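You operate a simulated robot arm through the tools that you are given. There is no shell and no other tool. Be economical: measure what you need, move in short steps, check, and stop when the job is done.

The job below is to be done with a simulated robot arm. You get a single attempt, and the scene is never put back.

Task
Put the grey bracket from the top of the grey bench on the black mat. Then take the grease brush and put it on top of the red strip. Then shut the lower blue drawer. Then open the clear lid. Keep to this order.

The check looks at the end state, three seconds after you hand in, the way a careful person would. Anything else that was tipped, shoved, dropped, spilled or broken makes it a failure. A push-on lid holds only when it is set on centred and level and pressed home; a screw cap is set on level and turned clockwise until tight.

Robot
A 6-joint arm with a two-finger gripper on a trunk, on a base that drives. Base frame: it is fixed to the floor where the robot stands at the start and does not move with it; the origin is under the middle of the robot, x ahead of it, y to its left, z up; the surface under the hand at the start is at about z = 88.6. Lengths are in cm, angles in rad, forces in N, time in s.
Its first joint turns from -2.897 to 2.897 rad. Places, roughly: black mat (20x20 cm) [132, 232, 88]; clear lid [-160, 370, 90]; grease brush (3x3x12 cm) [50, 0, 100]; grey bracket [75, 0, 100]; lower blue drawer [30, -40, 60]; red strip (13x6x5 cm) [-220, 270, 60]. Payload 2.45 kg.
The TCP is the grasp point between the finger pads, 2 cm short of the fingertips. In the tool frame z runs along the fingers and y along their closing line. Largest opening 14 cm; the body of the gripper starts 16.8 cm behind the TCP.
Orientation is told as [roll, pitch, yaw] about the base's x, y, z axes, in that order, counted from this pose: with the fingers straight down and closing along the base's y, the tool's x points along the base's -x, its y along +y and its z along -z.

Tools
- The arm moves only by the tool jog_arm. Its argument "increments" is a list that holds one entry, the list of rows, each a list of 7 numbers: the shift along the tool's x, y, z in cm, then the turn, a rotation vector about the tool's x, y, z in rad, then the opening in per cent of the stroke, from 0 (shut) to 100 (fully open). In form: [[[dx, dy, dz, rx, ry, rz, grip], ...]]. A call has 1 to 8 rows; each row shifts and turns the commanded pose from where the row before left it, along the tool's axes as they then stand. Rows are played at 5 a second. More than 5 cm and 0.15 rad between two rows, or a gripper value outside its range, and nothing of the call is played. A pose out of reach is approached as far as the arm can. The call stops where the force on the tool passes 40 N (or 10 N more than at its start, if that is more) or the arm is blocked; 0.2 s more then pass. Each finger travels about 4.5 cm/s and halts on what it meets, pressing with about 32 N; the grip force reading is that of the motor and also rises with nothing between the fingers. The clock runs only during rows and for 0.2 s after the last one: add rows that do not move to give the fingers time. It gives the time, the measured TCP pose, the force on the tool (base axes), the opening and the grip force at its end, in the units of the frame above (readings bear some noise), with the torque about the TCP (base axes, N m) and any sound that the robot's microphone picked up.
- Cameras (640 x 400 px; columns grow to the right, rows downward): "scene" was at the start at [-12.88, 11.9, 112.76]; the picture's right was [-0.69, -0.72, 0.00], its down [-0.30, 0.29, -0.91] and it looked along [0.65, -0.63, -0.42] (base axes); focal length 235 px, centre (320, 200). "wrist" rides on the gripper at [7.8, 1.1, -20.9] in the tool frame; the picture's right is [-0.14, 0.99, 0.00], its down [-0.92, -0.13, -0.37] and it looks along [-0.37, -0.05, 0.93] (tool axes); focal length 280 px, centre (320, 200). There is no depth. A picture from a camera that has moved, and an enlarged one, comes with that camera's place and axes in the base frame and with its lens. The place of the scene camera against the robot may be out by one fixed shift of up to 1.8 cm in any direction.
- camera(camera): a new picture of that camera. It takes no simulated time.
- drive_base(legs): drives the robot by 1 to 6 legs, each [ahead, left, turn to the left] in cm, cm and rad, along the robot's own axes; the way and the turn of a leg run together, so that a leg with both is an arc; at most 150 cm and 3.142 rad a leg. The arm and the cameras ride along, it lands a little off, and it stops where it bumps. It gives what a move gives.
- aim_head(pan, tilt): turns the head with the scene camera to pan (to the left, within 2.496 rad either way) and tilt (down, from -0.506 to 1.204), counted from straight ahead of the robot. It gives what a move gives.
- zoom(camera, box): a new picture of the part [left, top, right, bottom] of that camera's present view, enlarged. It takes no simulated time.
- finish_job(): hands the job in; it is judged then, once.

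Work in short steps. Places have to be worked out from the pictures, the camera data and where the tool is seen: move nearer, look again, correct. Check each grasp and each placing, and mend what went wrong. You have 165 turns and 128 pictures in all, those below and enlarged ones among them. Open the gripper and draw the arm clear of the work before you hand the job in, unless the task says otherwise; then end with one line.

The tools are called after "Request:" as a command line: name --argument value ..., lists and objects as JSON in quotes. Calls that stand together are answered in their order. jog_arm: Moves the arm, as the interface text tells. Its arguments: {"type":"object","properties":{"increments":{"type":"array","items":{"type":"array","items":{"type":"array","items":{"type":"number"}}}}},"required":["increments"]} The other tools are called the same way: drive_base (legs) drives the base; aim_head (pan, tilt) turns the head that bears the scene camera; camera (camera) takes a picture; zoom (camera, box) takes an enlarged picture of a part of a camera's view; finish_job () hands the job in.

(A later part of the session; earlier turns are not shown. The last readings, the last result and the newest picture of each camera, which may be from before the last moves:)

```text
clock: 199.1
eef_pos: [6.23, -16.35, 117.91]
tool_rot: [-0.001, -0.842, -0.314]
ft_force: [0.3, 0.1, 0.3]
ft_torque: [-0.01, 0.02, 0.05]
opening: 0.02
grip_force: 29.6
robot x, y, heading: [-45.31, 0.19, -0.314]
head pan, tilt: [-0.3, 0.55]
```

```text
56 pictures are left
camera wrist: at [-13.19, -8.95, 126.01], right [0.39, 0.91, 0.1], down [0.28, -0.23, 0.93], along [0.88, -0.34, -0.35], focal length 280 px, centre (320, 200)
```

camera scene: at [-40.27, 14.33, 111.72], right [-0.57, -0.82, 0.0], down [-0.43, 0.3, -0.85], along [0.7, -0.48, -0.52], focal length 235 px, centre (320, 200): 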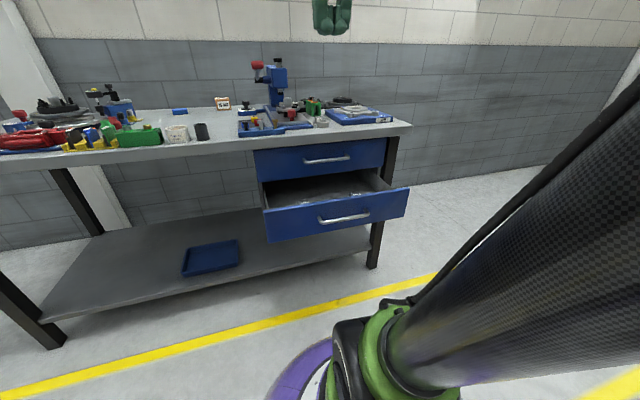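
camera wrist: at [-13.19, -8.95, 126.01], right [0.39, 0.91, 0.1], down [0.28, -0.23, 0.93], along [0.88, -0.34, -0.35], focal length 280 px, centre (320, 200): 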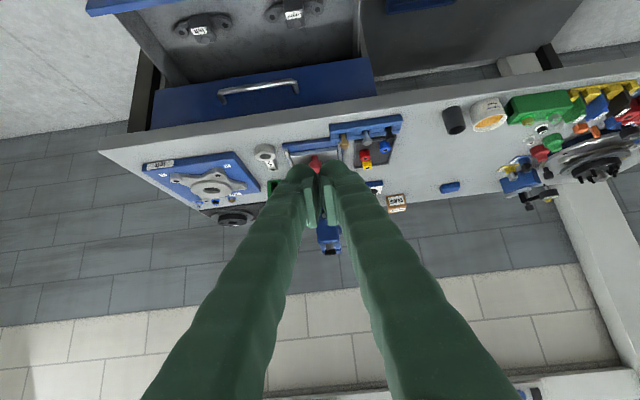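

Descend in front of the drawer panel (fingertips ~8 cm short of it).

Request:
jog_arm --increments '[[[3.73, 0.3, 3.33, 0, 0, 0, 0], [3.73, 0.3, 3.33, 0, 0, 0, 0], [3.73, 0.3, 3.33, 0, 0, 0, 0], [3.73, 0.3, 3.33, 0, 0, 0, 0], [3.73, 0.3, 3.33, 0, 0, 0, 0], [3.73, 0.3, 3.33, 0, 0, 0, 0], [3.73, 0.2, 3.33, 0, 0, 0, 0], [0, 0, 0, 0, 0, 0, 0]]]'

Request:
camera --camera "wrist"

Request:
camera --camera "scene"

```text
clock: 200.9
eef_pos: [6.63, -14.79, 82.71]
tool_rot: [-0.002, -0.84, -0.312]
ft_force: [0.3, 0.1, 0.1]
ft_torque: [0.0, 0.02, -0.01]
opening: 0.02
grip_force: 30.1
robot x, y, heading: [-45.33, -0.13, -0.308]
head pan, tilt: [-0.3, 0.55]
```

```text
55 pictures are left
camera wrist: at [-12.75, -7.28, 91.0], right [0.39, 0.91, 0.1], down [0.28, -0.23, 0.93], along [0.88, -0.34, -0.35], focal length 280 px, centre (320, 200)
```

wrist: 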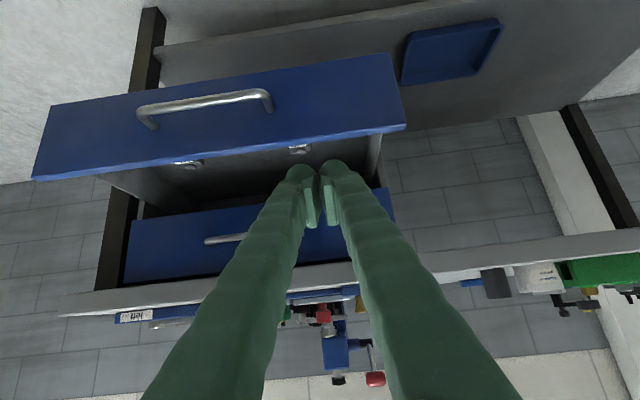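

```text
54 pictures are left
camera scene: at [-51.28, 17.95, 111.72], right [-0.58, -0.82, 0.0], down [-0.43, 0.3, -0.85], along [0.7, -0.49, -0.52], focal length 235 px, centre (320, 200)
```

scene: 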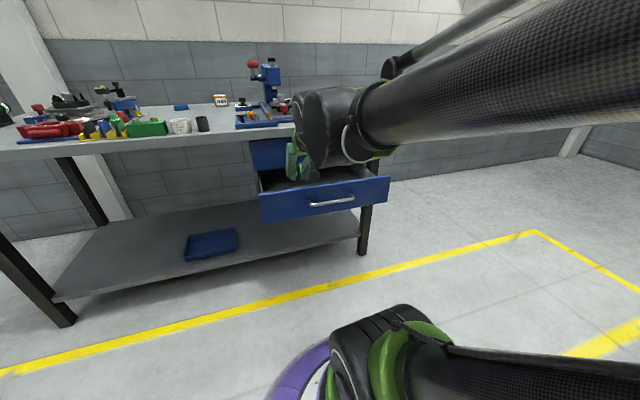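

Panel spans z≈56.5–69.6, at ~10 cm ahead of the fingertips. Descend to z≈64 then advance in small steps.

Request:
jog_arm --increments '[[[3.43, 0, 3.07, 0, 0, 0, 0], [3.43, 0, 3.07, 0, 0, 0, 0], [3.43, 0, 3.07, 0, 0, 0, 0], [3.43, 0, 3.07, 0, 0, 0, 0], [-2.0, 0, 2.24, 0, 0, 0, 0], [-2.0, 0, 2.24, 0, 0, 0, 0], [0, 0, 0, 0, 0, 0, 0]]]'

Request:
camera --camera "wrist"

Request:
camera --camera "scene"

```text
clock: 202.5
eef_pos: [12.36, -16.21, 64.47]
tool_rot: [0.001, -0.841, -0.312]
ft_force: [0.3, -0.1, 0.1]
ft_torque: [0.01, 0.0, -0.03]
opening: 0.0
grip_force: 29.2
robot x, y, heading: [-45.47, -0.11, -0.311]
head pan, tilt: [-0.3, 0.55]
```

```text
53 pictures are left
camera wrist: at [-6.98, -8.7, 72.84], right [0.39, 0.91, 0.1], down [0.28, -0.23, 0.93], along [0.88, -0.34, -0.35], focal length 280 px, centre (320, 200)
```

wrist: 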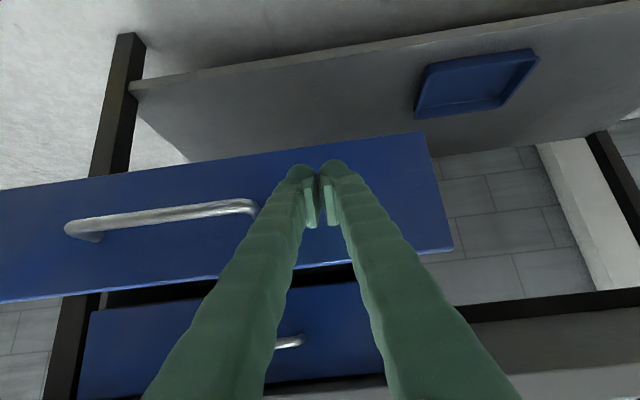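

```text
52 pictures are left
camera scene: at [-51.28, 17.95, 111.72], right [-0.58, -0.82, 0.0], down [-0.43, 0.3, -0.85], along [0.7, -0.49, -0.52], focal length 235 px, centre (320, 200)
```

scene: 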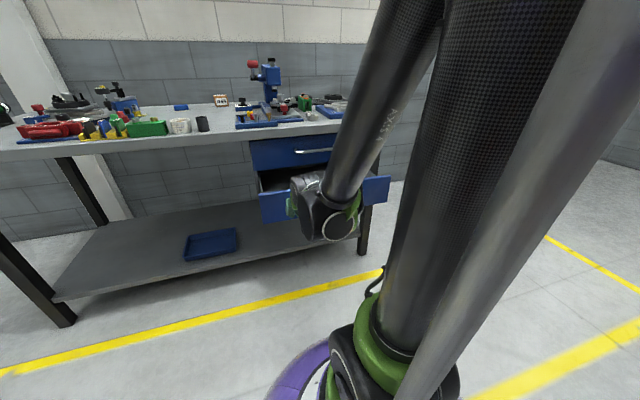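

Advance in 1-cm rows (5 cm/s) to push gently.

Request:
jog_arm --increments '[[[-0.667, 0, 0.745, 0, 0, 0, 0], [-0.667, 0, 0.745, 0, 0, 0, 0], [-0.667, 0, 0.745, 0, 0, 0, 0], [-0.667, 0, 0.745, 0, 0, 0, 0], [-0.667, 0, 0.745, 0, 0, 0, 0], [-0.667, 0, 0.745, 0, 0, 0, 0], [-0.667, 0, 0.745, 0, 0, 0, 0], [-0.667, 0, 0.745, 0, 0, 0, 0]]]'

Request:
jog_arm --increments '[[[-0.667, 0, 0.745, 0, 0, 0, 0], [-0.667, 0, 0.745, 0, 0, 0, 0], [-0.667, 0, 0.745, 0, 0, 0, 0], [-0.667, 0, 0.745, 0, 0, 0, 0], [-0.667, 0, 0.745, 0, 0, 0, 0], [-0.667, 0, 0.745, 0, 0, 0, 0], [-0.667, 0, 0.745, 0, 0, 0, 0], [-0.667, 0, 0.745, 0, 0, 0, 0]]]'

Request:
camera --camera "wrist"

```text
clock: 204.3
eef_pos: [20.05, -18.89, 64.41]
tool_rot: [-0.001, -0.84, -0.312]
ft_force: [-0.5, -0.5, 0.9]
ft_torque: [-0.02, 0.0, 0.03]
opening: 0.02
grip_force: 29.5
robot x, y, heading: [-45.66, 0.09, -0.319]
head pan, tilt: [-0.3, 0.55]
```

```text
clock: 206.1
eef_pos: [27.76, -21.38, 64.27]
tool_rot: [0.002, -0.84, -0.313]
ft_force: [-0.1, -0.4, -0.7]
ft_torque: [0.02, -0.01, 0.02]
opening: 0.0
grip_force: 30.1
robot x, y, heading: [-45.18, -0.19, -0.31]
head pan, tilt: [-0.3, 0.55]
```

```text
51 pictures are left
camera wrist: at [8.44, -13.91, 72.63], right [0.39, 0.91, 0.1], down [0.28, -0.23, 0.93], along [0.88, -0.34, -0.35], focal length 280 px, centre (320, 200)
```

wrist: 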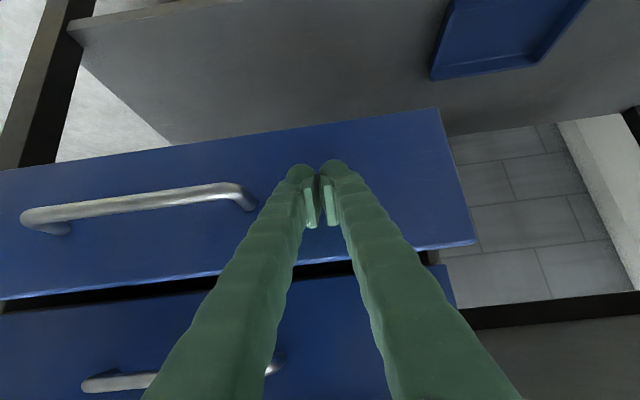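

The drawer is sliding in. Continue.

Request:
jog_arm --increments '[[[-0.667, 0, 0.745, 0, 0, 0, 0], [-0.667, 0, 0.745, 0, 0, 0, 0], [-0.667, 0, 0.745, 0, 0, 0, 0], [-0.667, 0, 0.745, 0, 0, 0, 0]]]'

Request:
camera --camera "wrist"

Request:
camera --camera "scene"

```text
clock: 207.1
eef_pos: [31.42, -22.79, 64.21]
tool_rot: [-0.001, -0.842, -0.312]
ft_force: [-0.3, 0.7, -0.2]
ft_torque: [-0.02, -0.01, 0.03]
opening: 0.0
grip_force: 29.7
robot x, y, heading: [-45.04, -0.39, -0.313]
head pan, tilt: [-0.3, 0.55]
```

```text
50 pictures are left
camera wrist: at [12.15, -15.24, 72.53], right [0.39, 0.91, 0.1], down [0.28, -0.23, 0.93], along [0.88, -0.34, -0.35], focal length 280 px, centre (320, 200)
```

wrist: 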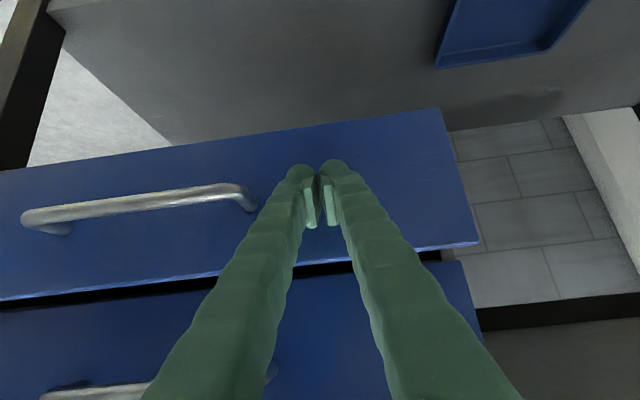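

```text
49 pictures are left
camera scene: at [-51.26, 17.95, 111.72], right [-0.58, -0.82, 0.0], down [-0.43, 0.3, -0.85], along [0.7, -0.49, -0.52], focal length 235 px, centre (320, 200)
```

scene: 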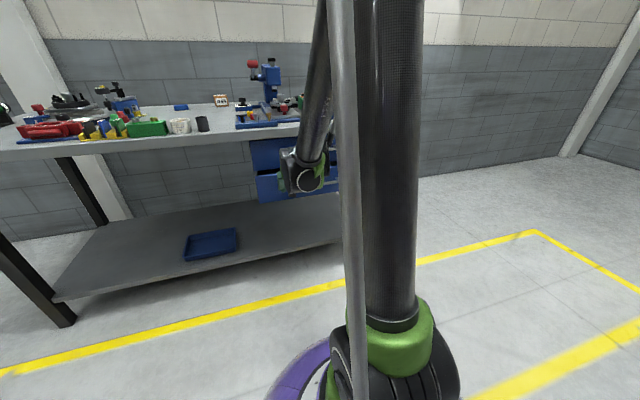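

Nearly in; continue with smaller steps until it stops.

Request:
jog_arm --increments '[[[-0.4, 0, 0.447, 0, 0, 0, 0], [-0.4, 0, 0.447, 0, 0, 0, 0], [-0.4, 0, 0.447, 0, 0, 0, 0], [-0.4, 0, 0.447, 0, 0, 0, 0], [-0.4, 0, 0.447, 0, 0, 0, 0], [-0.4, 0, 0.447, 0, 0, 0, 0]]]'

Request:
camera --camera "wrist"

```text
clock: 208.5
eef_pos: [34.8, -23.8, 64.48]
tool_rot: [0.0, -0.841, -0.313]
ft_force: [0.7, -0.1, -0.8]
ft_torque: [0.0, -0.01, -0.01]
opening: 0.03
grip_force: 29.4
robot x, y, heading: [-45.24, 0.06, -0.307]
head pan, tilt: [-0.3, 0.55]
```

```text
48 pictures are left
camera wrist: at [15.53, -16.3, 72.66], right [0.39, 0.91, 0.1], down [0.28, -0.23, 0.93], along [0.88, -0.34, -0.35], focal length 280 px, centre (320, 200)
```

wrist: 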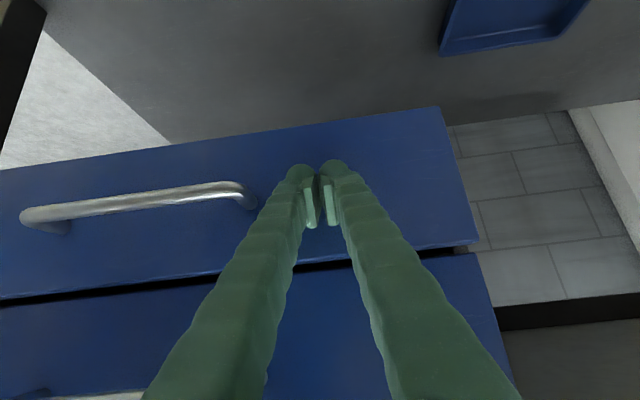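

Request:
jog_arm --increments '[[[-0.3, 0, 0.335, 0, 0, 0, 0], [-0.3, 0, 0.335, 0, 0, 0, 0], [-0.3, 0, 0.335, 0, 0, 0, 0], [-0.3, 0, 0.335, 0, 0, 0, 0], [-0.3, 0, 0.335, 0, 0, 0, 0], [-0.3, 0, 0.335, 0, 0, 0, 0]]]'

Request:
camera --camera "wrist"

```text
clock: 209.5
eef_pos: [36.28, -24.09, 64.24]
tool_rot: [-0.001, -0.838, -0.314]
ft_force: [-10.9, 2.4, 1.4]
ft_torque: [-0.01, -0.02, 0.01]
opening: 0.57
grip_force: 29.4
robot x, y, heading: [-45.23, -0.03, -0.311]
head pan, tilt: [-0.3, 0.55]
stopped in row 5: the force on the tool passed its limit at 50 N (the readings are from after the stop); the commanded pose is now the measured one
```

```text
47 pictures are left
camera wrist: at [16.87, -16.74, 72.6], right [0.39, 0.91, 0.1], down [0.29, -0.23, 0.93], along [0.87, -0.34, -0.35], focal length 280 px, centre (320, 200)
```

wrist: 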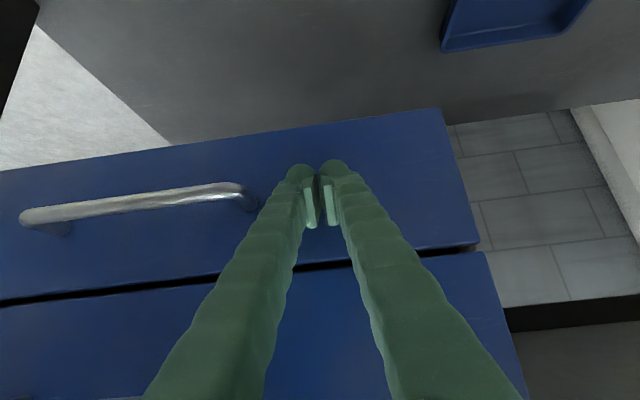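

The drawer hit its stop (50 N) and is flush with the upper one. Back off and look.

Request:
jog_arm --increments '[[[2.0, 0, -2.24, 0, 0, 0, 0], [2.67, 0, -2.98, 0, 0, 0, 0], [2.67, 0, -2.98, 0, 0, 0, 0], [2.67, 0, -2.98, 0, 0, 0, 0], [2.67, 0, -2.98, 0, 0, 0, 0], [2.67, 0, -2.98, 0, 0, 0, 0], [0, 0, 0, 0, 0, 0, 0]]]'

Request:
camera --camera "wrist"

```text
clock: 211.1
eef_pos: [14.37, -16.74, 64.48]
tool_rot: [0.001, -0.838, -0.312]
ft_force: [0.1, -0.2, -0.3]
ft_torque: [0.03, 0.02, -0.02]
opening: 0.03
grip_force: 28.7
robot x, y, heading: [-44.9, -0.14, -0.314]
head pan, tilt: [-0.3, 0.55]
```

```text
46 pictures are left
camera wrist: at [-4.91, -9.39, 72.74], right [0.39, 0.91, 0.1], down [0.29, -0.23, 0.93], along [0.87, -0.34, -0.35], focal length 280 px, centre (320, 200)
```

wrist: 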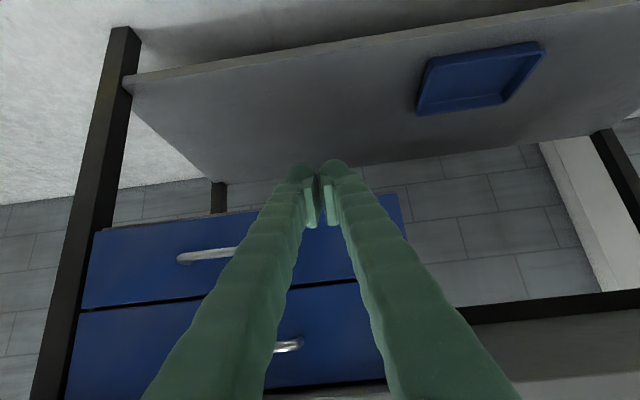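

Drawer shut. Raise the arm and straighten the tool.

Request:
jog_arm --increments '[[[-3.7, 0, -3.3, 0, 0, 0, 0], [-3.7, 0, -3.3, 0, 0, 0, 0], [-3.7, 0, -3.3, 0, 0, 0, 0], [-3.7, 0, -3.3, 0, 0, 0, 0], [-3.7, 0, -3.3, 0, 0, 0, 0], [-3.7, 0, -3.3, 0, 0, 0, 0], [-3.7, 0, -3.3, 0, 0, 0, 0], [-3.7, 0, -3.3, 0, 0, 0, 0]]]'

Request:
jog_arm --increments '[[[-3.7, 0, -3.3, 0, 0, 0, 0], [-3.7, 0, -3.3, 0, 0, 0, 0], [-3.7, 0, -3.3, 0, 0.14, 0, 0], [1.5, 0, -1.3, 0, 0.14, 0, 0], [1.6, 0, -1.1, 0, 0.14, 0, 0], [1.7, 0, -0.8, 0, 0.14, 0, 0], [1.8, 0, -0.5, 0, 0.14, 0, 0], [1.9, 0, -0.3, 0, 0.14, 0, 0]]]'

Request:
drive_base --legs '[[0, 0, -0.005], [0, 150, 0], [0, 150, 0], [0, 70, 0]]'

```text
clock: 212.9
eef_pos: [14.89, -17.07, 104.0]
tool_rot: [-0.001, -0.837, -0.313]
ft_force: [-1.0, 0.1, 0.5]
ft_torque: [-0.02, -0.03, -0.01]
opening: 0.02
grip_force: 29.3
robot x, y, heading: [-45.38, -0.55, -0.314]
head pan, tilt: [-0.3, 0.55]
```

```text
clock: 214.7
eef_pos: [5.46, -14.07, 119.0]
tool_rot: [0.001, 0.005, -0.313]
ft_force: [-0.4, -0.4, -0.1]
ft_torque: [0.0, -0.09, -0.03]
opening: 0.0
grip_force: 29.5
robot x, y, heading: [-45.97, -0.27, -0.311]
head pan, tilt: [-0.3, 0.55]
```

```text
clock: 233.0
eef_pos: [115.65, 344.71, 118.95]
tool_rot: [0.0, 0.003, -0.24]
ft_force: [0.6, 0.7, 0.0]
ft_torque: [0.0, 0.01, 0.0]
opening: 0.0
grip_force: 28.8
robot x, y, heading: [63.74, 355.39, -0.241]
head pan, tilt: [-0.3, 0.55]
```

Turn to face the chassis end, back off slightly, then strafe right toward the lid area.

Request:
drive_base --legs '[[0, 0, -1.647], [-8, 0, 0], [0, -150, 0]]'

Request:
aim_head --pan -0.5 --tilt 0.5

Request:
camera --camera "scene"

```text
clock: 244.9
eef_pos: [-86.64, 355.66, 118.89]
tool_rot: [0.002, 0.002, -1.873]
ft_force: [-0.6, 0.5, -0.4]
ft_torque: [-0.01, 0.0, -0.03]
opening: 0.0
grip_force: 29.6
robot x, y, heading: [-73.43, 406.87, -1.873]
head pan, tilt: [-0.3, 0.55]
```

```text
clock: 245.6
eef_pos: [-86.8, 355.77, 118.82]
tool_rot: [0.001, 0.002, -1.874]
ft_force: [0.5, -0.3, 1.0]
ft_torque: [0.01, 0.0, 0.03]
opening: 0.0
grip_force: 29.5
robot x, y, heading: [-73.22, 406.87, -1.875]
head pan, tilt: [-0.499, 0.499]
```

```text
45 pictures are left
camera scene: at [-57.91, 414.28, 112.17], right [-0.7, 0.72, 0.0], down [0.34, 0.33, -0.88], along [-0.63, -0.61, -0.48], focal length 235 px, centre (320, 200)
```

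scene: 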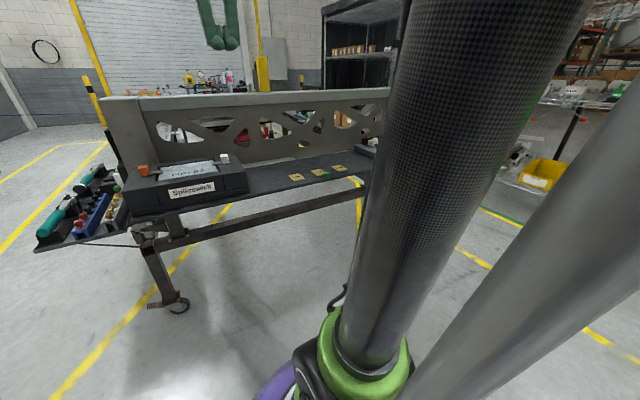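

Request:
zoom --camera "scene" --box '[110, 130, 270, 230]'

Request:
drive_base --legs '[[0, -50, -0.015]]'

Request:
aim_head --pan 0.0 --tilt 0.5

Request:
camera --camera "scene"

Request:
camera --camera "wrist"

```text
4.00 times, centred on (190, 180) of scene
camera zoom: at [-57.91, 414.28, 112.17], right [-0.7, 0.72, 0.0], down [0.34, 0.33, -0.88], along [-0.63, -0.61, -0.48], focal length 939 px, centre (840, 280)
```

zoom: 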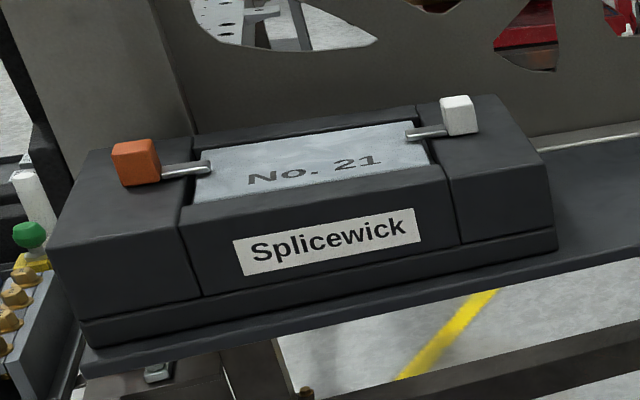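

```text
clock: 248.6
eef_pos: [-136.22, 371.84, 119.01]
tool_rot: [0.001, 0.003, -1.892]
ft_force: [-0.5, -0.5, -0.5]
ft_torque: [-0.03, 0.02, 0.01]
opening: 0.01
grip_force: 29.5
robot x, y, heading: [-121.67, 422.35, -1.894]
head pan, tilt: [-0.499, 0.499]
```

```text
clock: 249.5
eef_pos: [-136.33, 371.75, 118.89]
tool_rot: [0.0, 0.002, -1.893]
ft_force: [-0.9, -0.6, -1.2]
ft_torque: [0.0, -0.01, -0.01]
opening: 0.0
grip_force: 29.2
robot x, y, heading: [-121.87, 422.31, -1.896]
head pan, tilt: [0.0, 0.499]
```

```text
43 pictures are left
camera scene: at [-102.54, 427.22, 112.17], right [-0.95, 0.32, 0.0], down [0.15, 0.45, -0.88], along [-0.28, -0.83, -0.48], focal length 235 px, centre (320, 200)
```

scene: 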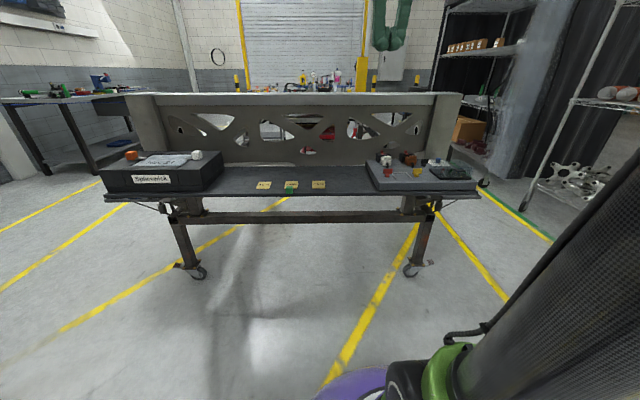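

```text
42 pictures are left
camera wrist: at [-132.71, 378.82, 139.97], right [0.9, -0.44, 0.0], down [-0.41, -0.83, 0.37], along [-0.16, -0.33, -0.93], focal length 280 px, centre (320, 200)
```

wrist: 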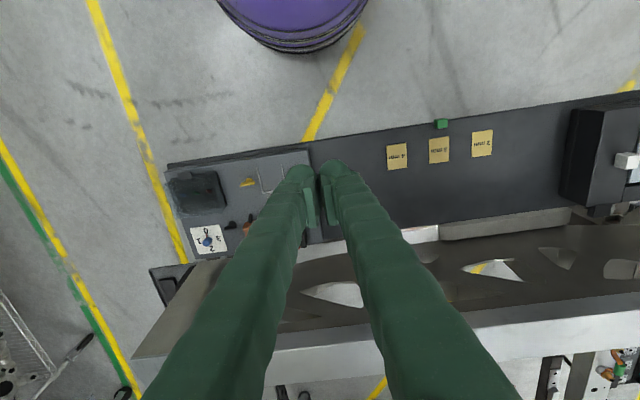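

Something like a translucent cover sits on the grey panel at right. Zoom on it.

Request:
zoom --camera "scene" --box '[360, 135, 490, 205]'

Request:
zoom --camera "wrist" --box '[150, 140, 310, 260]'

```text
4.92 times, centred on (425, 170) of scene
camera zoom: at [-102.54, 427.22, 112.17], right [-0.95, 0.32, 0.0], down [0.15, 0.45, -0.88], along [-0.28, -0.83, -0.48], focal length 1156 px, centre (-197, 348)
```

zoom: 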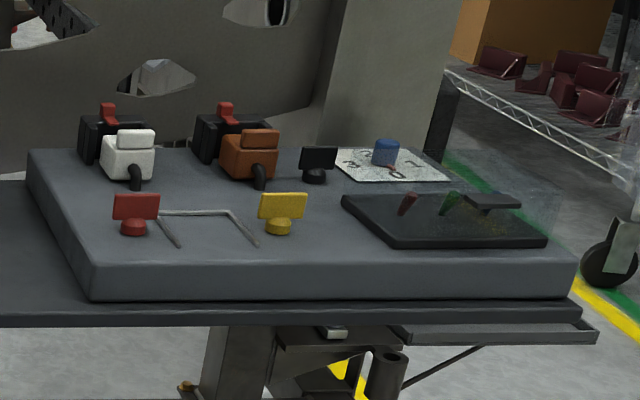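

```text
3.33 times, centred on (230, 200) of wrist
camera zoom: at [-132.71, 378.82, 139.97], right [0.9, -0.44, 0.0], down [-0.41, -0.83, 0.37], along [-0.16, -0.33, -0.93], focal length 935 px, centre (620, 200)
```

zoom: 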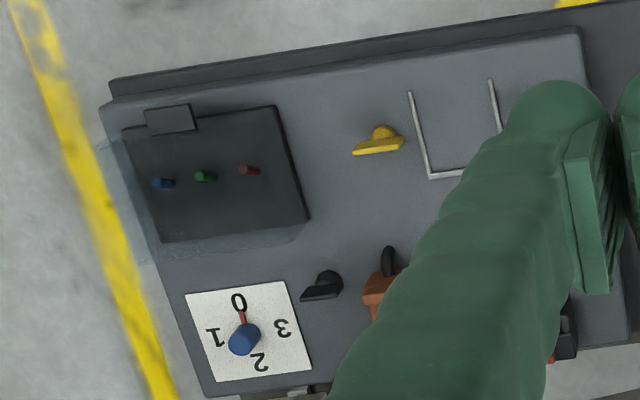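

A clear box lid (with a dark tab at its front edge, hinged at the back) covers the dark plate at ≈(-168,371), z≈79. Shift the base right 27 and back 13 so it's straight ahead, with the hand over it for a close look.

Request:
drive_base --legs '[[-13, 0, 0], [0, -27, 0]]'

Request:
camera --camera "wrist"

Request:
camera --camera "scene"

```text
clock: 252.3
eef_pos: [-157.31, 392.28, 118.91]
tool_rot: [0.0, 0.001, -1.89]
ft_force: [0.4, -1.0, -0.6]
ft_torque: [-0.01, -0.02, -0.01]
opening: 0.01
grip_force: 30.4
robot x, y, heading: [-143.09, 443.18, -1.894]
head pan, tilt: [0.0, 0.499]
```

```text
39 pictures are left
camera wrist: at [-153.89, 399.34, 139.97], right [0.9, -0.44, 0.0], down [-0.41, -0.84, 0.37], along [-0.16, -0.33, -0.93], focal length 280 px, centre (320, 200)
```

wrist: 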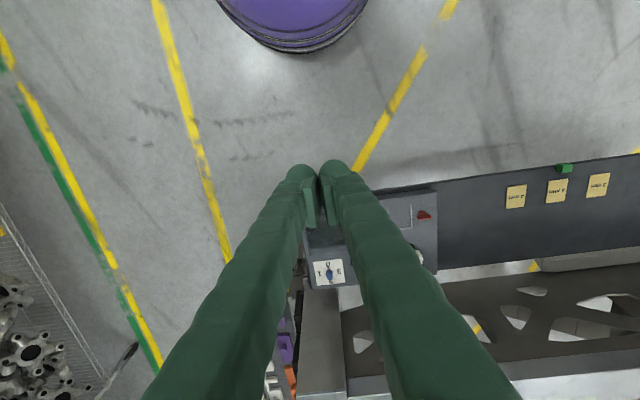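

```text
38 pictures are left
camera scene: at [-123.97, 447.9, 112.17], right [-0.95, 0.31, 0.0], down [0.15, 0.45, -0.88], along [-0.27, -0.83, -0.48], focal length 235 px, centre (320, 200)
```

scene: 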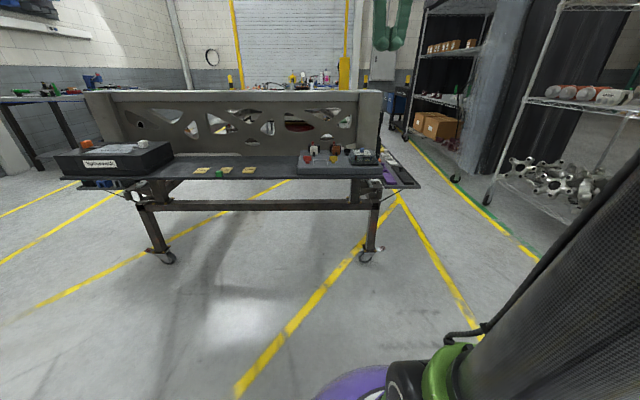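

Open the gripper to unblock the view and look again.

Request:
jog_arm --increments '[[[-3, 0, 0, 0, 0, 0, 100], [-3, 0, 0, 0, 0, 0, 100], [0, 0, 0, 0, 0, 0, 100], [0, 0, 0, 0, 0, 0, 100], [0, 0, 0, 0, 0, 0, 100], [0, 0, 0, 0, 0, 0, 100], [0, 0, 0, 0, 0, 0, 100], [0, 0, 0, 0, 0, 0, 100]]]'

Request:
zoom --camera "wrist" --box '[240, 160, 400, 260]'

Request:
zoom --camera "scene" --box '[330, 130, 410, 180]'

```text
clock: 254.1
eef_pos: [-159.29, 386.26, 119.03]
tool_rot: [0.002, 0.003, -1.887]
ft_force: [0.3, 0.0, 0.8]
ft_torque: [0.0, 0.0, 0.05]
opening: 14.01
grip_force: 0.0
robot x, y, heading: [-143.07, 443.36, -1.887]
head pan, tilt: [0.0, 0.499]
```

```text
4.00 times, centred on (320, 210) of wrist
camera zoom: at [-155.82, 393.37, 140.09], right [0.9, -0.44, 0.0], down [-0.41, -0.84, 0.37], along [-0.16, -0.33, -0.93], focal length 1122 px, centre (320, 160)
```

zoom: 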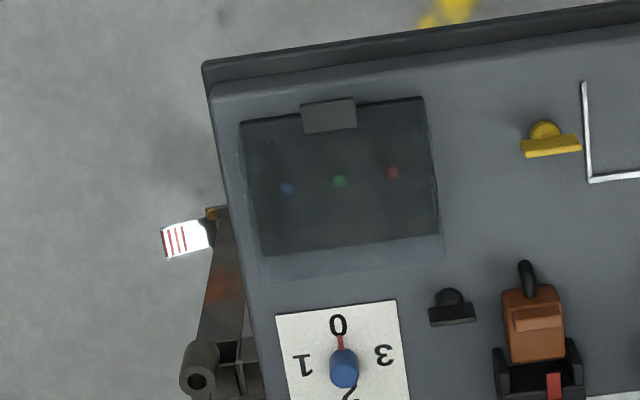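

```text
8.00 times, centred on (370, 155) of scene
camera zoom: at [-123.97, 447.9, 112.17], right [-0.95, 0.31, 0.0], down [0.15, 0.45, -0.88], along [-0.27, -0.83, -0.48], focal length 1878 px, centre (-80, 560)
```

zoom: 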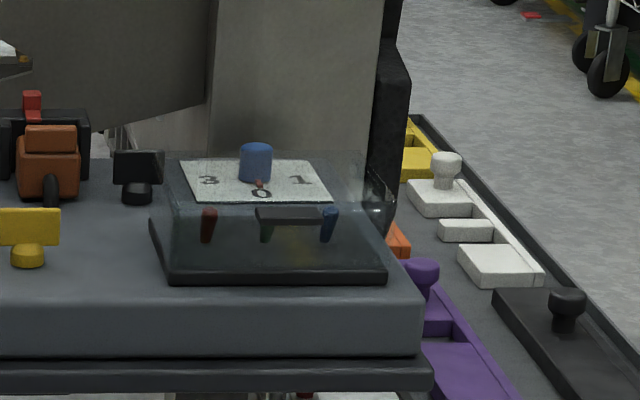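

Tab triangulated at ≈(-163.7, 375.9, 85.4), ~2.8 cm wide, sticking out ~1.5 cm towards me. I lower to z≈100 and pitch the tool to horizontal, pointing ahead.

Request:
jog_arm --increments '[[[1, -0.5, 4.5, 0, 0, 0, 45], [1, -0.4, 4.5, 0, 0, 0, 45], [0, 0, 5, 0, 0, 0, 45], [0, 0, 5, 0, 0, 0, 45], [0, 0, 0, 0, -0.143, 0, 45], [0, 0, 0, 0, -0.143, 0, 45], [0, 0, 0, 0, -0.143, 0, 45], [0, 0, 0, 0, -0.143, 0, 45]]]'

Request:
jog_arm --increments '[[[0, 0, 0, 0, -0.143, 0, 45], [0, 0, 0, 0, -0.143, 0, 45], [0, 0, 0, 0, -0.143, 0, 45], [0, 0, 0, 0, -0.143, 0, 45], [0, 0, 0, 0, -0.143, 0, 45], [0, 0, 0, 0, -0.143, 0, 45], [0, 0, 0, 0, -0.141, 0, 45], [0, 0, 0, 0, 0, 0, 45]]]'

Request:
camera --camera "wrist"

Request:
camera --camera "scene"

```text
clock: 255.9
eef_pos: [-159.58, 388.81, 99.99]
tool_rot: [-0.001, -0.573, -1.887]
ft_force: [-1.0, -1.0, -0.2]
ft_torque: [0.02, 0.01, 0.0]
opening: 6.3
grip_force: 0.0
robot x, y, heading: [-143.14, 443.31, -1.887]
head pan, tilt: [0.0, 0.499]
```

```text
clock: 257.7
eef_pos: [-159.47, 388.88, 99.86]
tool_rot: [-0.028, -1.541, -1.865]
ft_force: [0.5, 0.4, -0.3]
ft_torque: [-0.02, -0.03, 0.03]
opening: 6.29
grip_force: 0.2
robot x, y, heading: [-143.03, 443.18, -1.891]
head pan, tilt: [0.0, 0.499]
```

```text
35 pictures are left
camera wrist: at [-151.83, 408.6, 92.85], right [0.94, -0.32, 0.14], down [-0.01, 0.36, 0.93], along [-0.34, -0.88, 0.34], focal length 280 px, centre (320, 200)
```

wrist: 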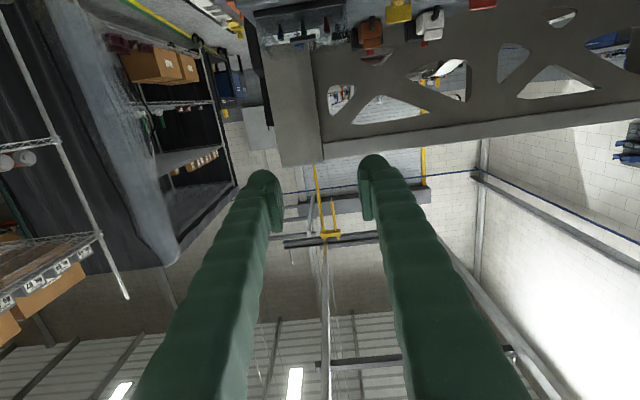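

```text
34 pictures are left
camera scene: at [-123.97, 447.92, 112.17], right [-0.95, 0.31, 0.0], down [0.15, 0.45, -0.88], along [-0.27, -0.83, -0.48], focal length 235 px, centre (320, 200)
```

scene: 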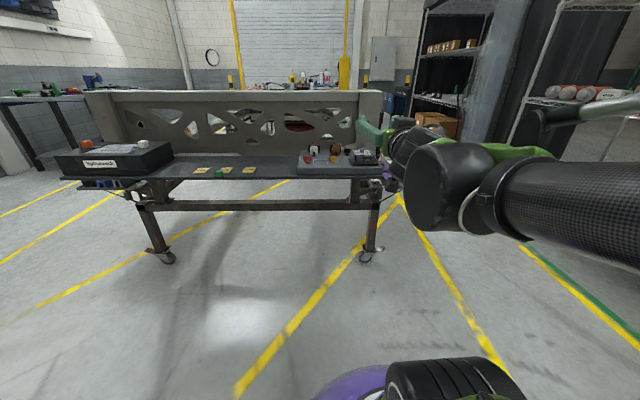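

Horizontal. Lower to tab height (z≈85.4), still ~11 cm short, and look.

Request:
jog_arm --increments '[[[4.8, 0, 0, 0, 0, 0, 45], [4.8, 0, 0, 0, 0, 0, 45], [4.8, 0, 0, 0, 0, 0, 45], [0, 0, 2, 0, 0, 0, 45], [0, 0, 2, 0, 0, 0, 45], [0, 0, 0, 0, 0, 0, 45]]]'

Request:
camera --camera "wrist"

Request:
zoom --camera "scene" --box '[300, 110, 440, 200]'

```text
clock: 259.1
eef_pos: [-160.67, 384.85, 85.5]
tool_rot: [-0.272, -1.569, -1.616]
ft_force: [0.8, 1.3, 0.2]
ft_torque: [-0.01, -0.05, 0.03]
opening: 6.3
grip_force: 0.1
robot x, y, heading: [-143.27, 443.45, -1.886]
head pan, tilt: [0.0, 0.499]
```

```text
33 pictures are left
camera wrist: at [-153.08, 404.48, 77.83], right [0.94, -0.31, 0.14], down [-0.01, 0.39, 0.92], along [-0.34, -0.87, 0.36], focal length 280 px, centre (320, 200)
```

wrist: 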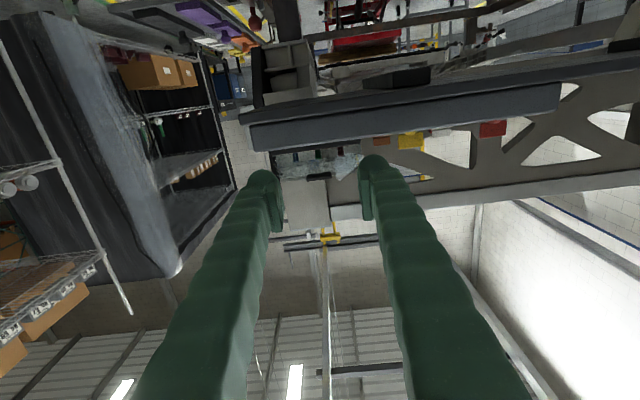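

```text
4.44 times, centred on (370, 155) of scene
camera zoom: at [-123.97, 447.92, 112.17], right [-0.95, 0.31, 0.0], down [0.15, 0.45, -0.88], along [-0.27, -0.83, -0.48], focal length 1043 px, centre (98, 400)
```

zoom: 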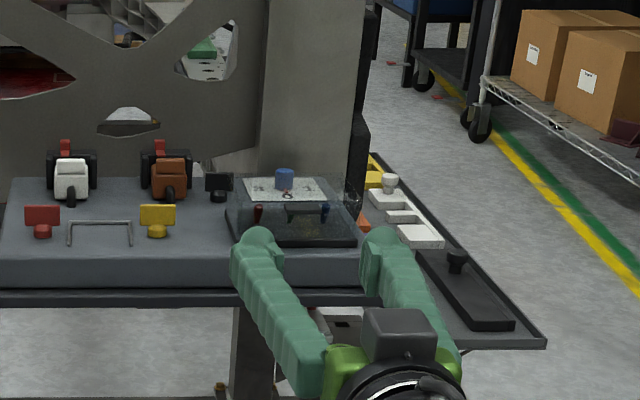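

Zoom the wrist view between the fingertips to locate the tab precisely.

Request:
zoom --camera "wrist" --box '[240, 130, 400, 230]'

```text
4.00 times, centred on (320, 180) of wrist
camera zoom: at [-153.08, 404.48, 77.83], right [0.94, -0.31, 0.14], down [-0.01, 0.39, 0.92], along [-0.34, -0.87, 0.36], focal length 1122 px, centre (320, 280)
```

zoom: 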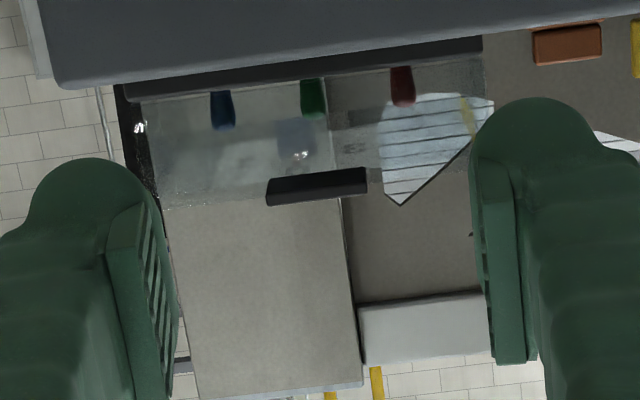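

Tab refined: (-163.65, 376.3, 86.7). Raise 1.2, advance 7.6 so the tips reach the lid wall, then close.

Request:
jog_arm --increments '[[[-1.2, -0.15, 0, 0, 0, 0, 45], [0, 0, 3, 0, 0, 0, 45], [0, 0, 3, 0, 0, 0, 45], [0, 0, 1.0, 0, 0, 0, 45], [0, 0, 0.5, 0, 0, 0, 45], [0, 0, 0, 0, 0, 0, 45]]]'

Request:
zoom --camera "wrist" --box '[240, 130, 400, 230]'

```text
clock: 260.5
eef_pos: [-163.3, 377.87, 86.62]
tool_rot: [-0.317, -1.569, -1.573]
ft_force: [0.3, 0.6, 0.2]
ft_torque: [-0.02, -0.03, 0.0]
opening: 6.29
grip_force: 0.1
robot x, y, heading: [-143.58, 443.43, -1.888]
head pan, tilt: [0.0, 0.499]
```

```text
4.00 times, centred on (320, 180) of wrist
camera zoom: at [-155.65, 397.5, 78.9], right [0.94, -0.31, 0.14], down [-0.01, 0.39, 0.92], along [-0.34, -0.87, 0.36], focal length 1122 px, centre (320, 280)
```

zoom: 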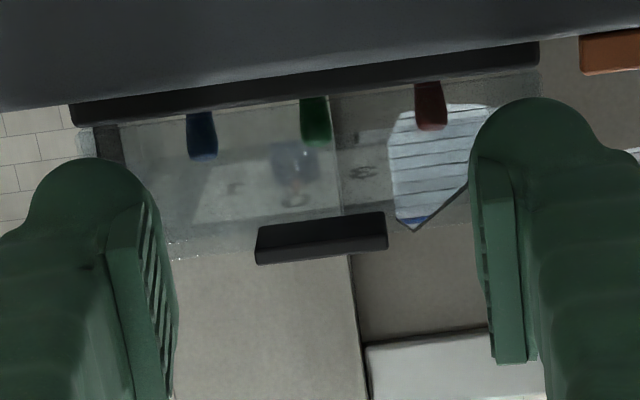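

The tab's front face is about at the tips; advance 1.3 more and close.

Request:
jog_arm --increments '[[[0, 0, 0.5, 0, 0, 0, 45], [0, 0, 0.5, 0, 0, 0, 45], [0, 0, 0.3, 0, 0, 0, 45], [0, 0, 0, 0, 0, 0, 20], [0, 0, 0, 0, 0, 0, 0], [0, 0, 0, 0, 0, 0, 0], [0, 0, 0, 0, 0, 0, 0], [0, 0, 0, 0, 0, 0, 0]]]'

Request:
zoom --camera "wrist" --box '[240, 130, 400, 230]'

```text
clock: 261.1
eef_pos: [-163.32, 377.51, 86.44]
tool_rot: [-0.504, -1.568, -1.384]
ft_force: [3.2, 12.0, 1.7]
ft_torque: [-0.07, -0.1, 0.47]
opening: 6.3
grip_force: 0.1
robot x, y, heading: [-142.8, 443.07, -1.89]
head pan, tilt: [0.0, 0.499]
stopped in row 3: the force on the tool passed its limit at 51 N (the readings are from after the stop); the commanded pose is now the measured one
```

```text
4.00 times, centred on (320, 180) of wrist
camera zoom: at [-155.79, 397.07, 78.8], right [0.94, -0.31, 0.14], down [-0.01, 0.39, 0.92], along [-0.34, -0.87, 0.36], focal length 1122 px, centre (320, 280)
```

zoom: 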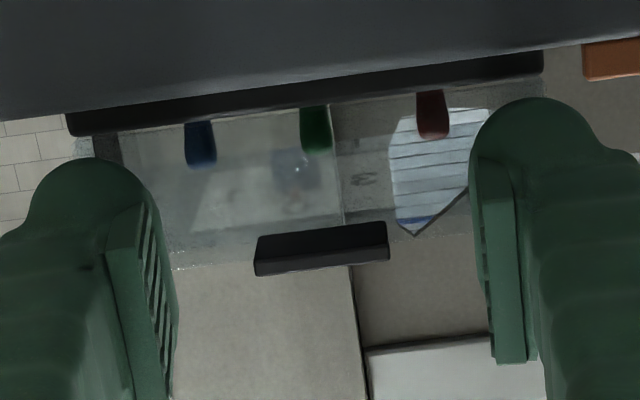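

Tips met the lid's front wall; the tab overhangs only ~0.5–0.9 cm. Back off slightly and try pinching it.

Request:
jog_arm --increments '[[[-0.2, 0, -0.15, 0, 0, 0, 45], [0, 0, 0, 0, 0, 0, 30], [0, 0, 0, 0, 0, 0, 15], [0, 0, 0, 0, 0, 0, 0], [0, 0, 0, 0, 0, 0, 0], [0, 0, 0, 0, 0, 0, 0], [0, 0, 0, 0, 0, 0, 0]]]'

Request:
zoom --camera "wrist" --box '[240, 130, 400, 230]'

Request:
zoom --camera "scene" --box '[330, 130, 410, 180]'

```text
clock: 262.7
eef_pos: [-163.22, 377.69, 86.58]
tool_rot: [-0.45, -1.57, -1.438]
ft_force: [10.2, 17.8, -2.6]
ft_torque: [0.2, -0.04, 0.2]
opening: 2.67
grip_force: 44.7
robot x, y, heading: [-142.99, 443.13, -1.887]
head pan, tilt: [0.0, 0.499]
```

```text
4.00 times, centred on (320, 180) of wrist
camera zoom: at [-155.74, 397.14, 78.99], right [0.94, -0.31, 0.14], down [-0.01, 0.39, 0.92], along [-0.34, -0.87, 0.36], focal length 1122 px, centre (320, 280)
```

zoom: 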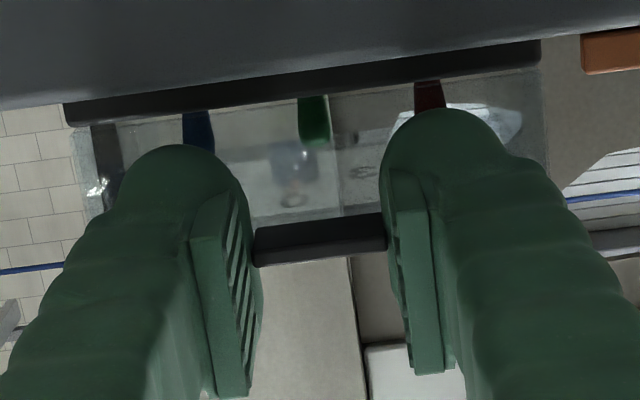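

```text
8.00 times, centred on (370, 155) of scene
camera zoom: at [-123.93, 448.01, 112.17], right [-0.95, 0.31, 0.0], down [0.15, 0.45, -0.88], along [-0.27, -0.83, -0.48], focal length 1878 px, centre (-80, 560)
```

zoom: 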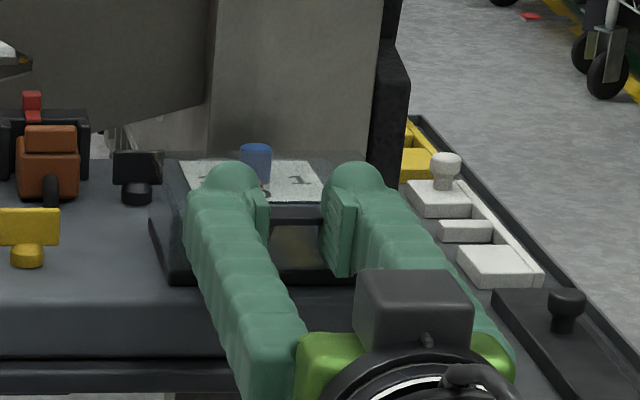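

The tab is pinched (2.67 cm, force on it). Start opening: rotate slightly about an assumed hinge at the back-bottom edge and read the forces.

Request:
jog_arm --increments '[[[0, 0, -0.1, 0, 0, 0, 0], [-0.52, 0, 0.3, 0, 0.05, 0, 0], [0, 0, 0, 0, 0, 0, 0]]]'

```text
clock: 263.5
eef_pos: [-163.34, 377.56, 86.85]
tool_rot: [-0.115, -1.556, -1.775]
ft_force: [21.6, 11.9, -11.7]
ft_torque: [1.09, -0.43, 0.57]
opening: 2.68
grip_force: 44.5
out of reach, approached as far as the arm can: row 2
robot x, y, heading: [-143.28, 443.28, -1.889]
head pan, tilt: [0.0, 0.499]
```

Request:
jog_arm --increments '[[[-0.5, 0, 0.1, 0, 0.05, 0, 0], [-0.5, 0, 0.2, 0, 0.05, 0, 0], [0, 0, 0, 0, 0, 0, 0]]]'

Request:
zoom --camera "wrist" --box '[240, 130, 400, 230]'

```text
clock: 263.9
eef_pos: [-163.25, 377.55, 86.99]
tool_rot: [-0.041, -1.55, -1.853]
ft_force: [4.9, -0.1, 1.3]
ft_torque: [-0.27, 0.06, 0.35]
opening: 2.69
grip_force: 44.9
out of reach, approached as far as the arm can: row 1
robot x, y, heading: [-142.99, 443.3, -1.887]
head pan, tilt: [0.0, 0.499]
stopped in row 1: the force on the tool passed its limit at 44 N (the readings are from after the stop); the commanded pose is now the measured one
```

```text
4.00 times, centred on (320, 180) of wrist
camera zoom: at [-155.59, 397.25, 79.74], right [0.94, -0.32, 0.14], down [-0.01, 0.37, 0.93], along [-0.34, -0.87, 0.35], focal length 1122 px, centre (320, 280)
```

zoom: 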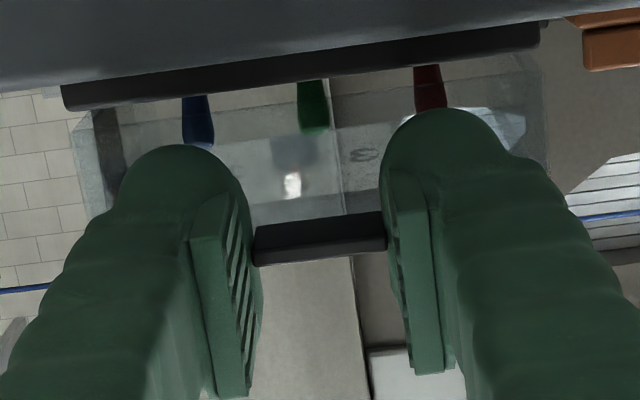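

Rotation near this wrist singularity is troublesome. Try small pure lifting steps, letting the tab pivot in the pads.

Request:
jog_arm --increments '[[[-0.25, 0, 0, 0, 0, 0, 0], [-0.25, 0, 0, 0, 0, 0, 0], [0, 0, 0, 0, 0, 0, 0]]]'

```text
clock: 264.7
eef_pos: [-163.25, 377.61, 87.55]
tool_rot: [-0.056, -1.549, -1.839]
ft_force: [9.6, 4.3, -13.9]
ft_torque: [1.32, -0.5, 0.33]
opening: 2.68
grip_force: 45.4
robot x, y, heading: [-143.18, 443.0, -1.885]
head pan, tilt: [0.0, 0.499]
```

The lid is following (torque shows it wants to rotate with the tool). Combine small lift and rotation.

Request:
jog_arm --increments '[[[0, 0, 0, 0, 0.04, 0, 0], [-0.3, 0, 0, 0, 0.03, 0, 0], [-0.3, 0, 0, 0, 0.03, 0, 0], [0, 0, 0, 0, 0, 0, 0]]]'

Request:
zoom --camera "wrist" --box '[240, 130, 400, 230]'

```text
clock: 265.7
eef_pos: [-163.38, 377.48, 88.02]
tool_rot: [-0.013, -1.449, -1.881]
ft_force: [17.7, -6.6, 13.4]
ft_torque: [-1.37, 0.28, 0.24]
opening: 2.68
grip_force: 45.2
robot x, y, heading: [-142.9, 443.22, -1.882]
head pan, tilt: [0.0, 0.499]
```

```text
4.00 times, centred on (320, 180) of wrist
camera zoom: at [-155.39, 397.82, 82.89], right [0.93, -0.33, 0.14], down [-0.04, 0.28, 0.96], along [-0.35, -0.9, 0.25], focal length 1122 px, centre (320, 280)
```

zoom: 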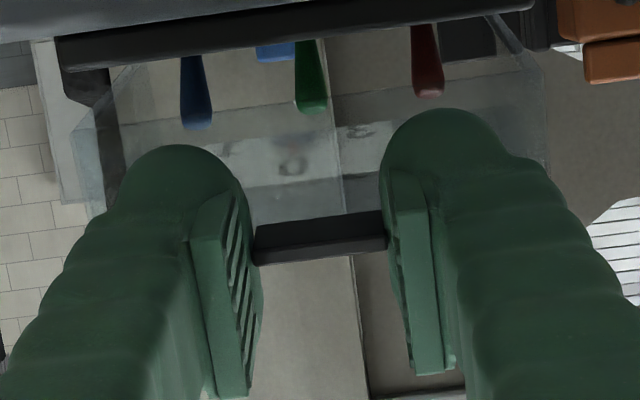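

Lid is lifting. I was rotating slightly ahead of it; continue with more lift per rotation.

Request:
jog_arm --increments '[[[-0.35, 0.1, 0, 0, 0, 0, 0], [-0.42, 0.05, 0.1, 0, 0.04, 0, 0], [-0.42, 0, 0.1, 0, 0.04, 0, 0], [0, 0, 0, 0, 0, 0, 0]]]'

```text
clock: 266.6
eef_pos: [-163.37, 377.43, 89.16]
tool_rot: [-0.006, -1.37, -1.889]
ft_force: [2.0, 10.1, 10.0]
ft_torque: [-0.68, 0.12, 0.36]
opening: 2.68
grip_force: 45.1
robot x, y, heading: [-142.99, 443.04, -1.887]
head pan, tilt: [0.0, 0.499]
stopped in row 4: the force on the tool passed its limit at 42 N (the readings are from after the stop); the commanded pose is now the measured one
```

Request:
jog_arm --increments '[[[-0.4, 0, -0.1, 0, 0, 0, 0], [-0.4, 0, 0, 0, 0.03, 0, 0], [0, 0, 0, 0, 0, 0, 0]]]'

Request:
zoom --camera "scene" --box '[330, 120, 410, 180]'

```text
clock: 267.4
eef_pos: [-163.47, 377.16, 89.78]
tool_rot: [-0.006, -1.338, -1.891]
ft_force: [1.8, 9.1, -13.8]
ft_torque: [1.43, -0.54, 0.29]
opening: 2.67
grip_force: 44.5
robot x, y, heading: [-143.04, 443.34, -1.887]
head pan, tilt: [0.0, 0.499]
```

```text
6.67 times, centred on (370, 150) of scene
camera zoom: at [-123.93, 448.03, 112.18], right [-0.95, 0.31, 0.0], down [0.15, 0.46, -0.88], along [-0.27, -0.83, -0.48], focal length 1565 px, centre (-13, 533)
```

zoom: 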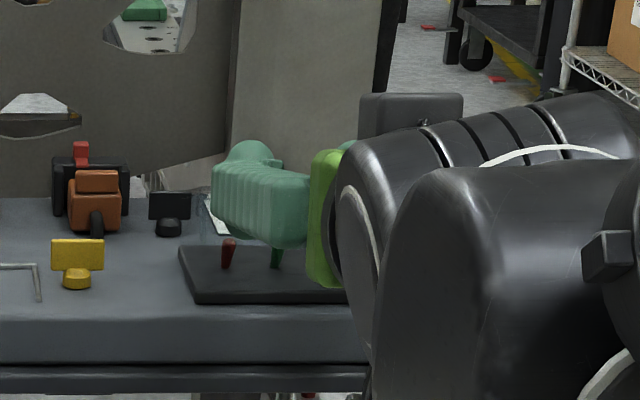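

Consistent with a hinge ≈12 cm beyond the TCP at about tab height. Continue along that arc: 12 cm radius, rotating with the lid.

Request:
jog_arm --increments '[[[0, 0, -0.05, 0, 0.02, 0, 0], [-0.6, 0, 0, 0, 0.05, 0, 0], [-0.6, 0, 0, 0, 0.05, 0, 0], [-0.6, 0, 0, 0, 0.05, 0, 0], [0, 0, 0, 0, 0, 0, 0]]]'

```text
clock: 268.6
eef_pos: [-163.57, 376.64, 91.49]
tool_rot: [-0.004, -1.168, -1.892]
ft_force: [-6.7, -27.1, -12.4]
ft_torque: [-0.11, -0.08, 0.12]
opening: 2.68
grip_force: 45.7
robot x, y, heading: [-142.65, 443.46, -1.885]
head pan, tilt: [0.0, 0.499]
```

Force now points toward the hinge along the tool axis; ease in 0.2 and continue.

Request:
jog_arm --increments '[[[0, 0, 0.2, 0, 0, 0, 0], [-0.6, 0, 0.04, 0, 0.05, 0, 0], [-0.6, 0, 0.04, 0, 0.05, 0, 0], [-0.6, 0, 0.04, 0, 0.05, 0, 0], [0, 0, 0, 0, 0, 0, 0]]]'

```text
clock: 269.8
eef_pos: [-163.89, 375.81, 93.03]
tool_rot: [-0.001, -1.019, -1.894]
ft_force: [-0.8, 18.1, -7.0]
ft_torque: [1.49, -0.5, 0.19]
opening: 2.68
grip_force: 45.0
robot x, y, heading: [-143.53, 443.25, -1.889]
head pan, tilt: [0.0, 0.499]
```

Request:
jog_arm --increments '[[[0, 0, -0.08, 0, 0.04, 0, 0], [-0.6, 0, 0.02, 0, 0.055, 0, 0], [-0.6, 0, 0.02, 0, 0.055, 0, 0], [-0.6, 0, 0.02, 0, 0.055, 0, 0], [0, 0, 0, 0, 0, 0, 0]]]'

```text
clock: 271.0
eef_pos: [-164.35, 374.58, 94.51]
tool_rot: [-0.004, -0.811, -1.894]
ft_force: [8.4, -15.8, -26.3]
ft_torque: [0.89, -0.36, 0.09]
opening: 2.68
grip_force: 45.0
robot x, y, heading: [-143.16, 443.58, -1.885]
head pan, tilt: [0.0, 0.499]
```

Request:
jog_arm --increments '[[[0, 0, 0.15, 0, 0.02, 0, 0], [-0.6, 0, 0.05, 0, 0.055, 0, 0], [-0.6, 0, 0.05, 0, 0.055, 0, 0], [-0.6, 0, 0.05, 0, 0.055, 0, 0], [0, 0, 0, 0, 0, 0, 0]]]'

Request:
camera --camera "wrist"

```text
clock: 272.2
eef_pos: [-164.63, 373.16, 95.69]
tool_rot: [-0.001, -0.628, -1.894]
ft_force: [12.0, -8.1, -0.4]
ft_torque: [-0.41, -0.05, 0.04]
opening: 2.67
grip_force: 45.2
robot x, y, heading: [-143.11, 443.11, -1.881]
head pan, tilt: [0.0, 0.499]
```

```text
23 pictures are left
camera wrist: at [-157.69, 390.56, 108.06], right [0.9, -0.42, 0.08], down [-0.29, -0.46, 0.84], along [-0.32, -0.78, -0.54], focal length 280 px, centre (320, 200)
```

wrist: 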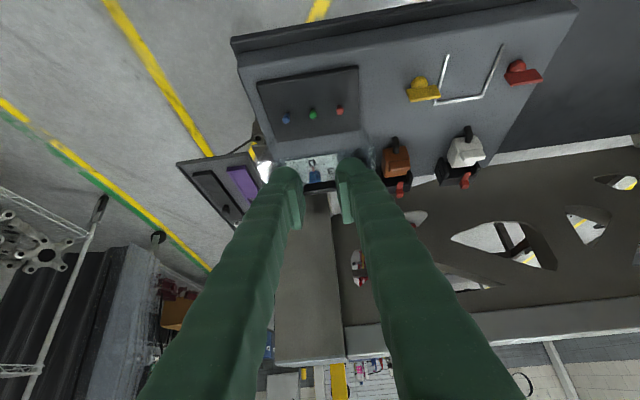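

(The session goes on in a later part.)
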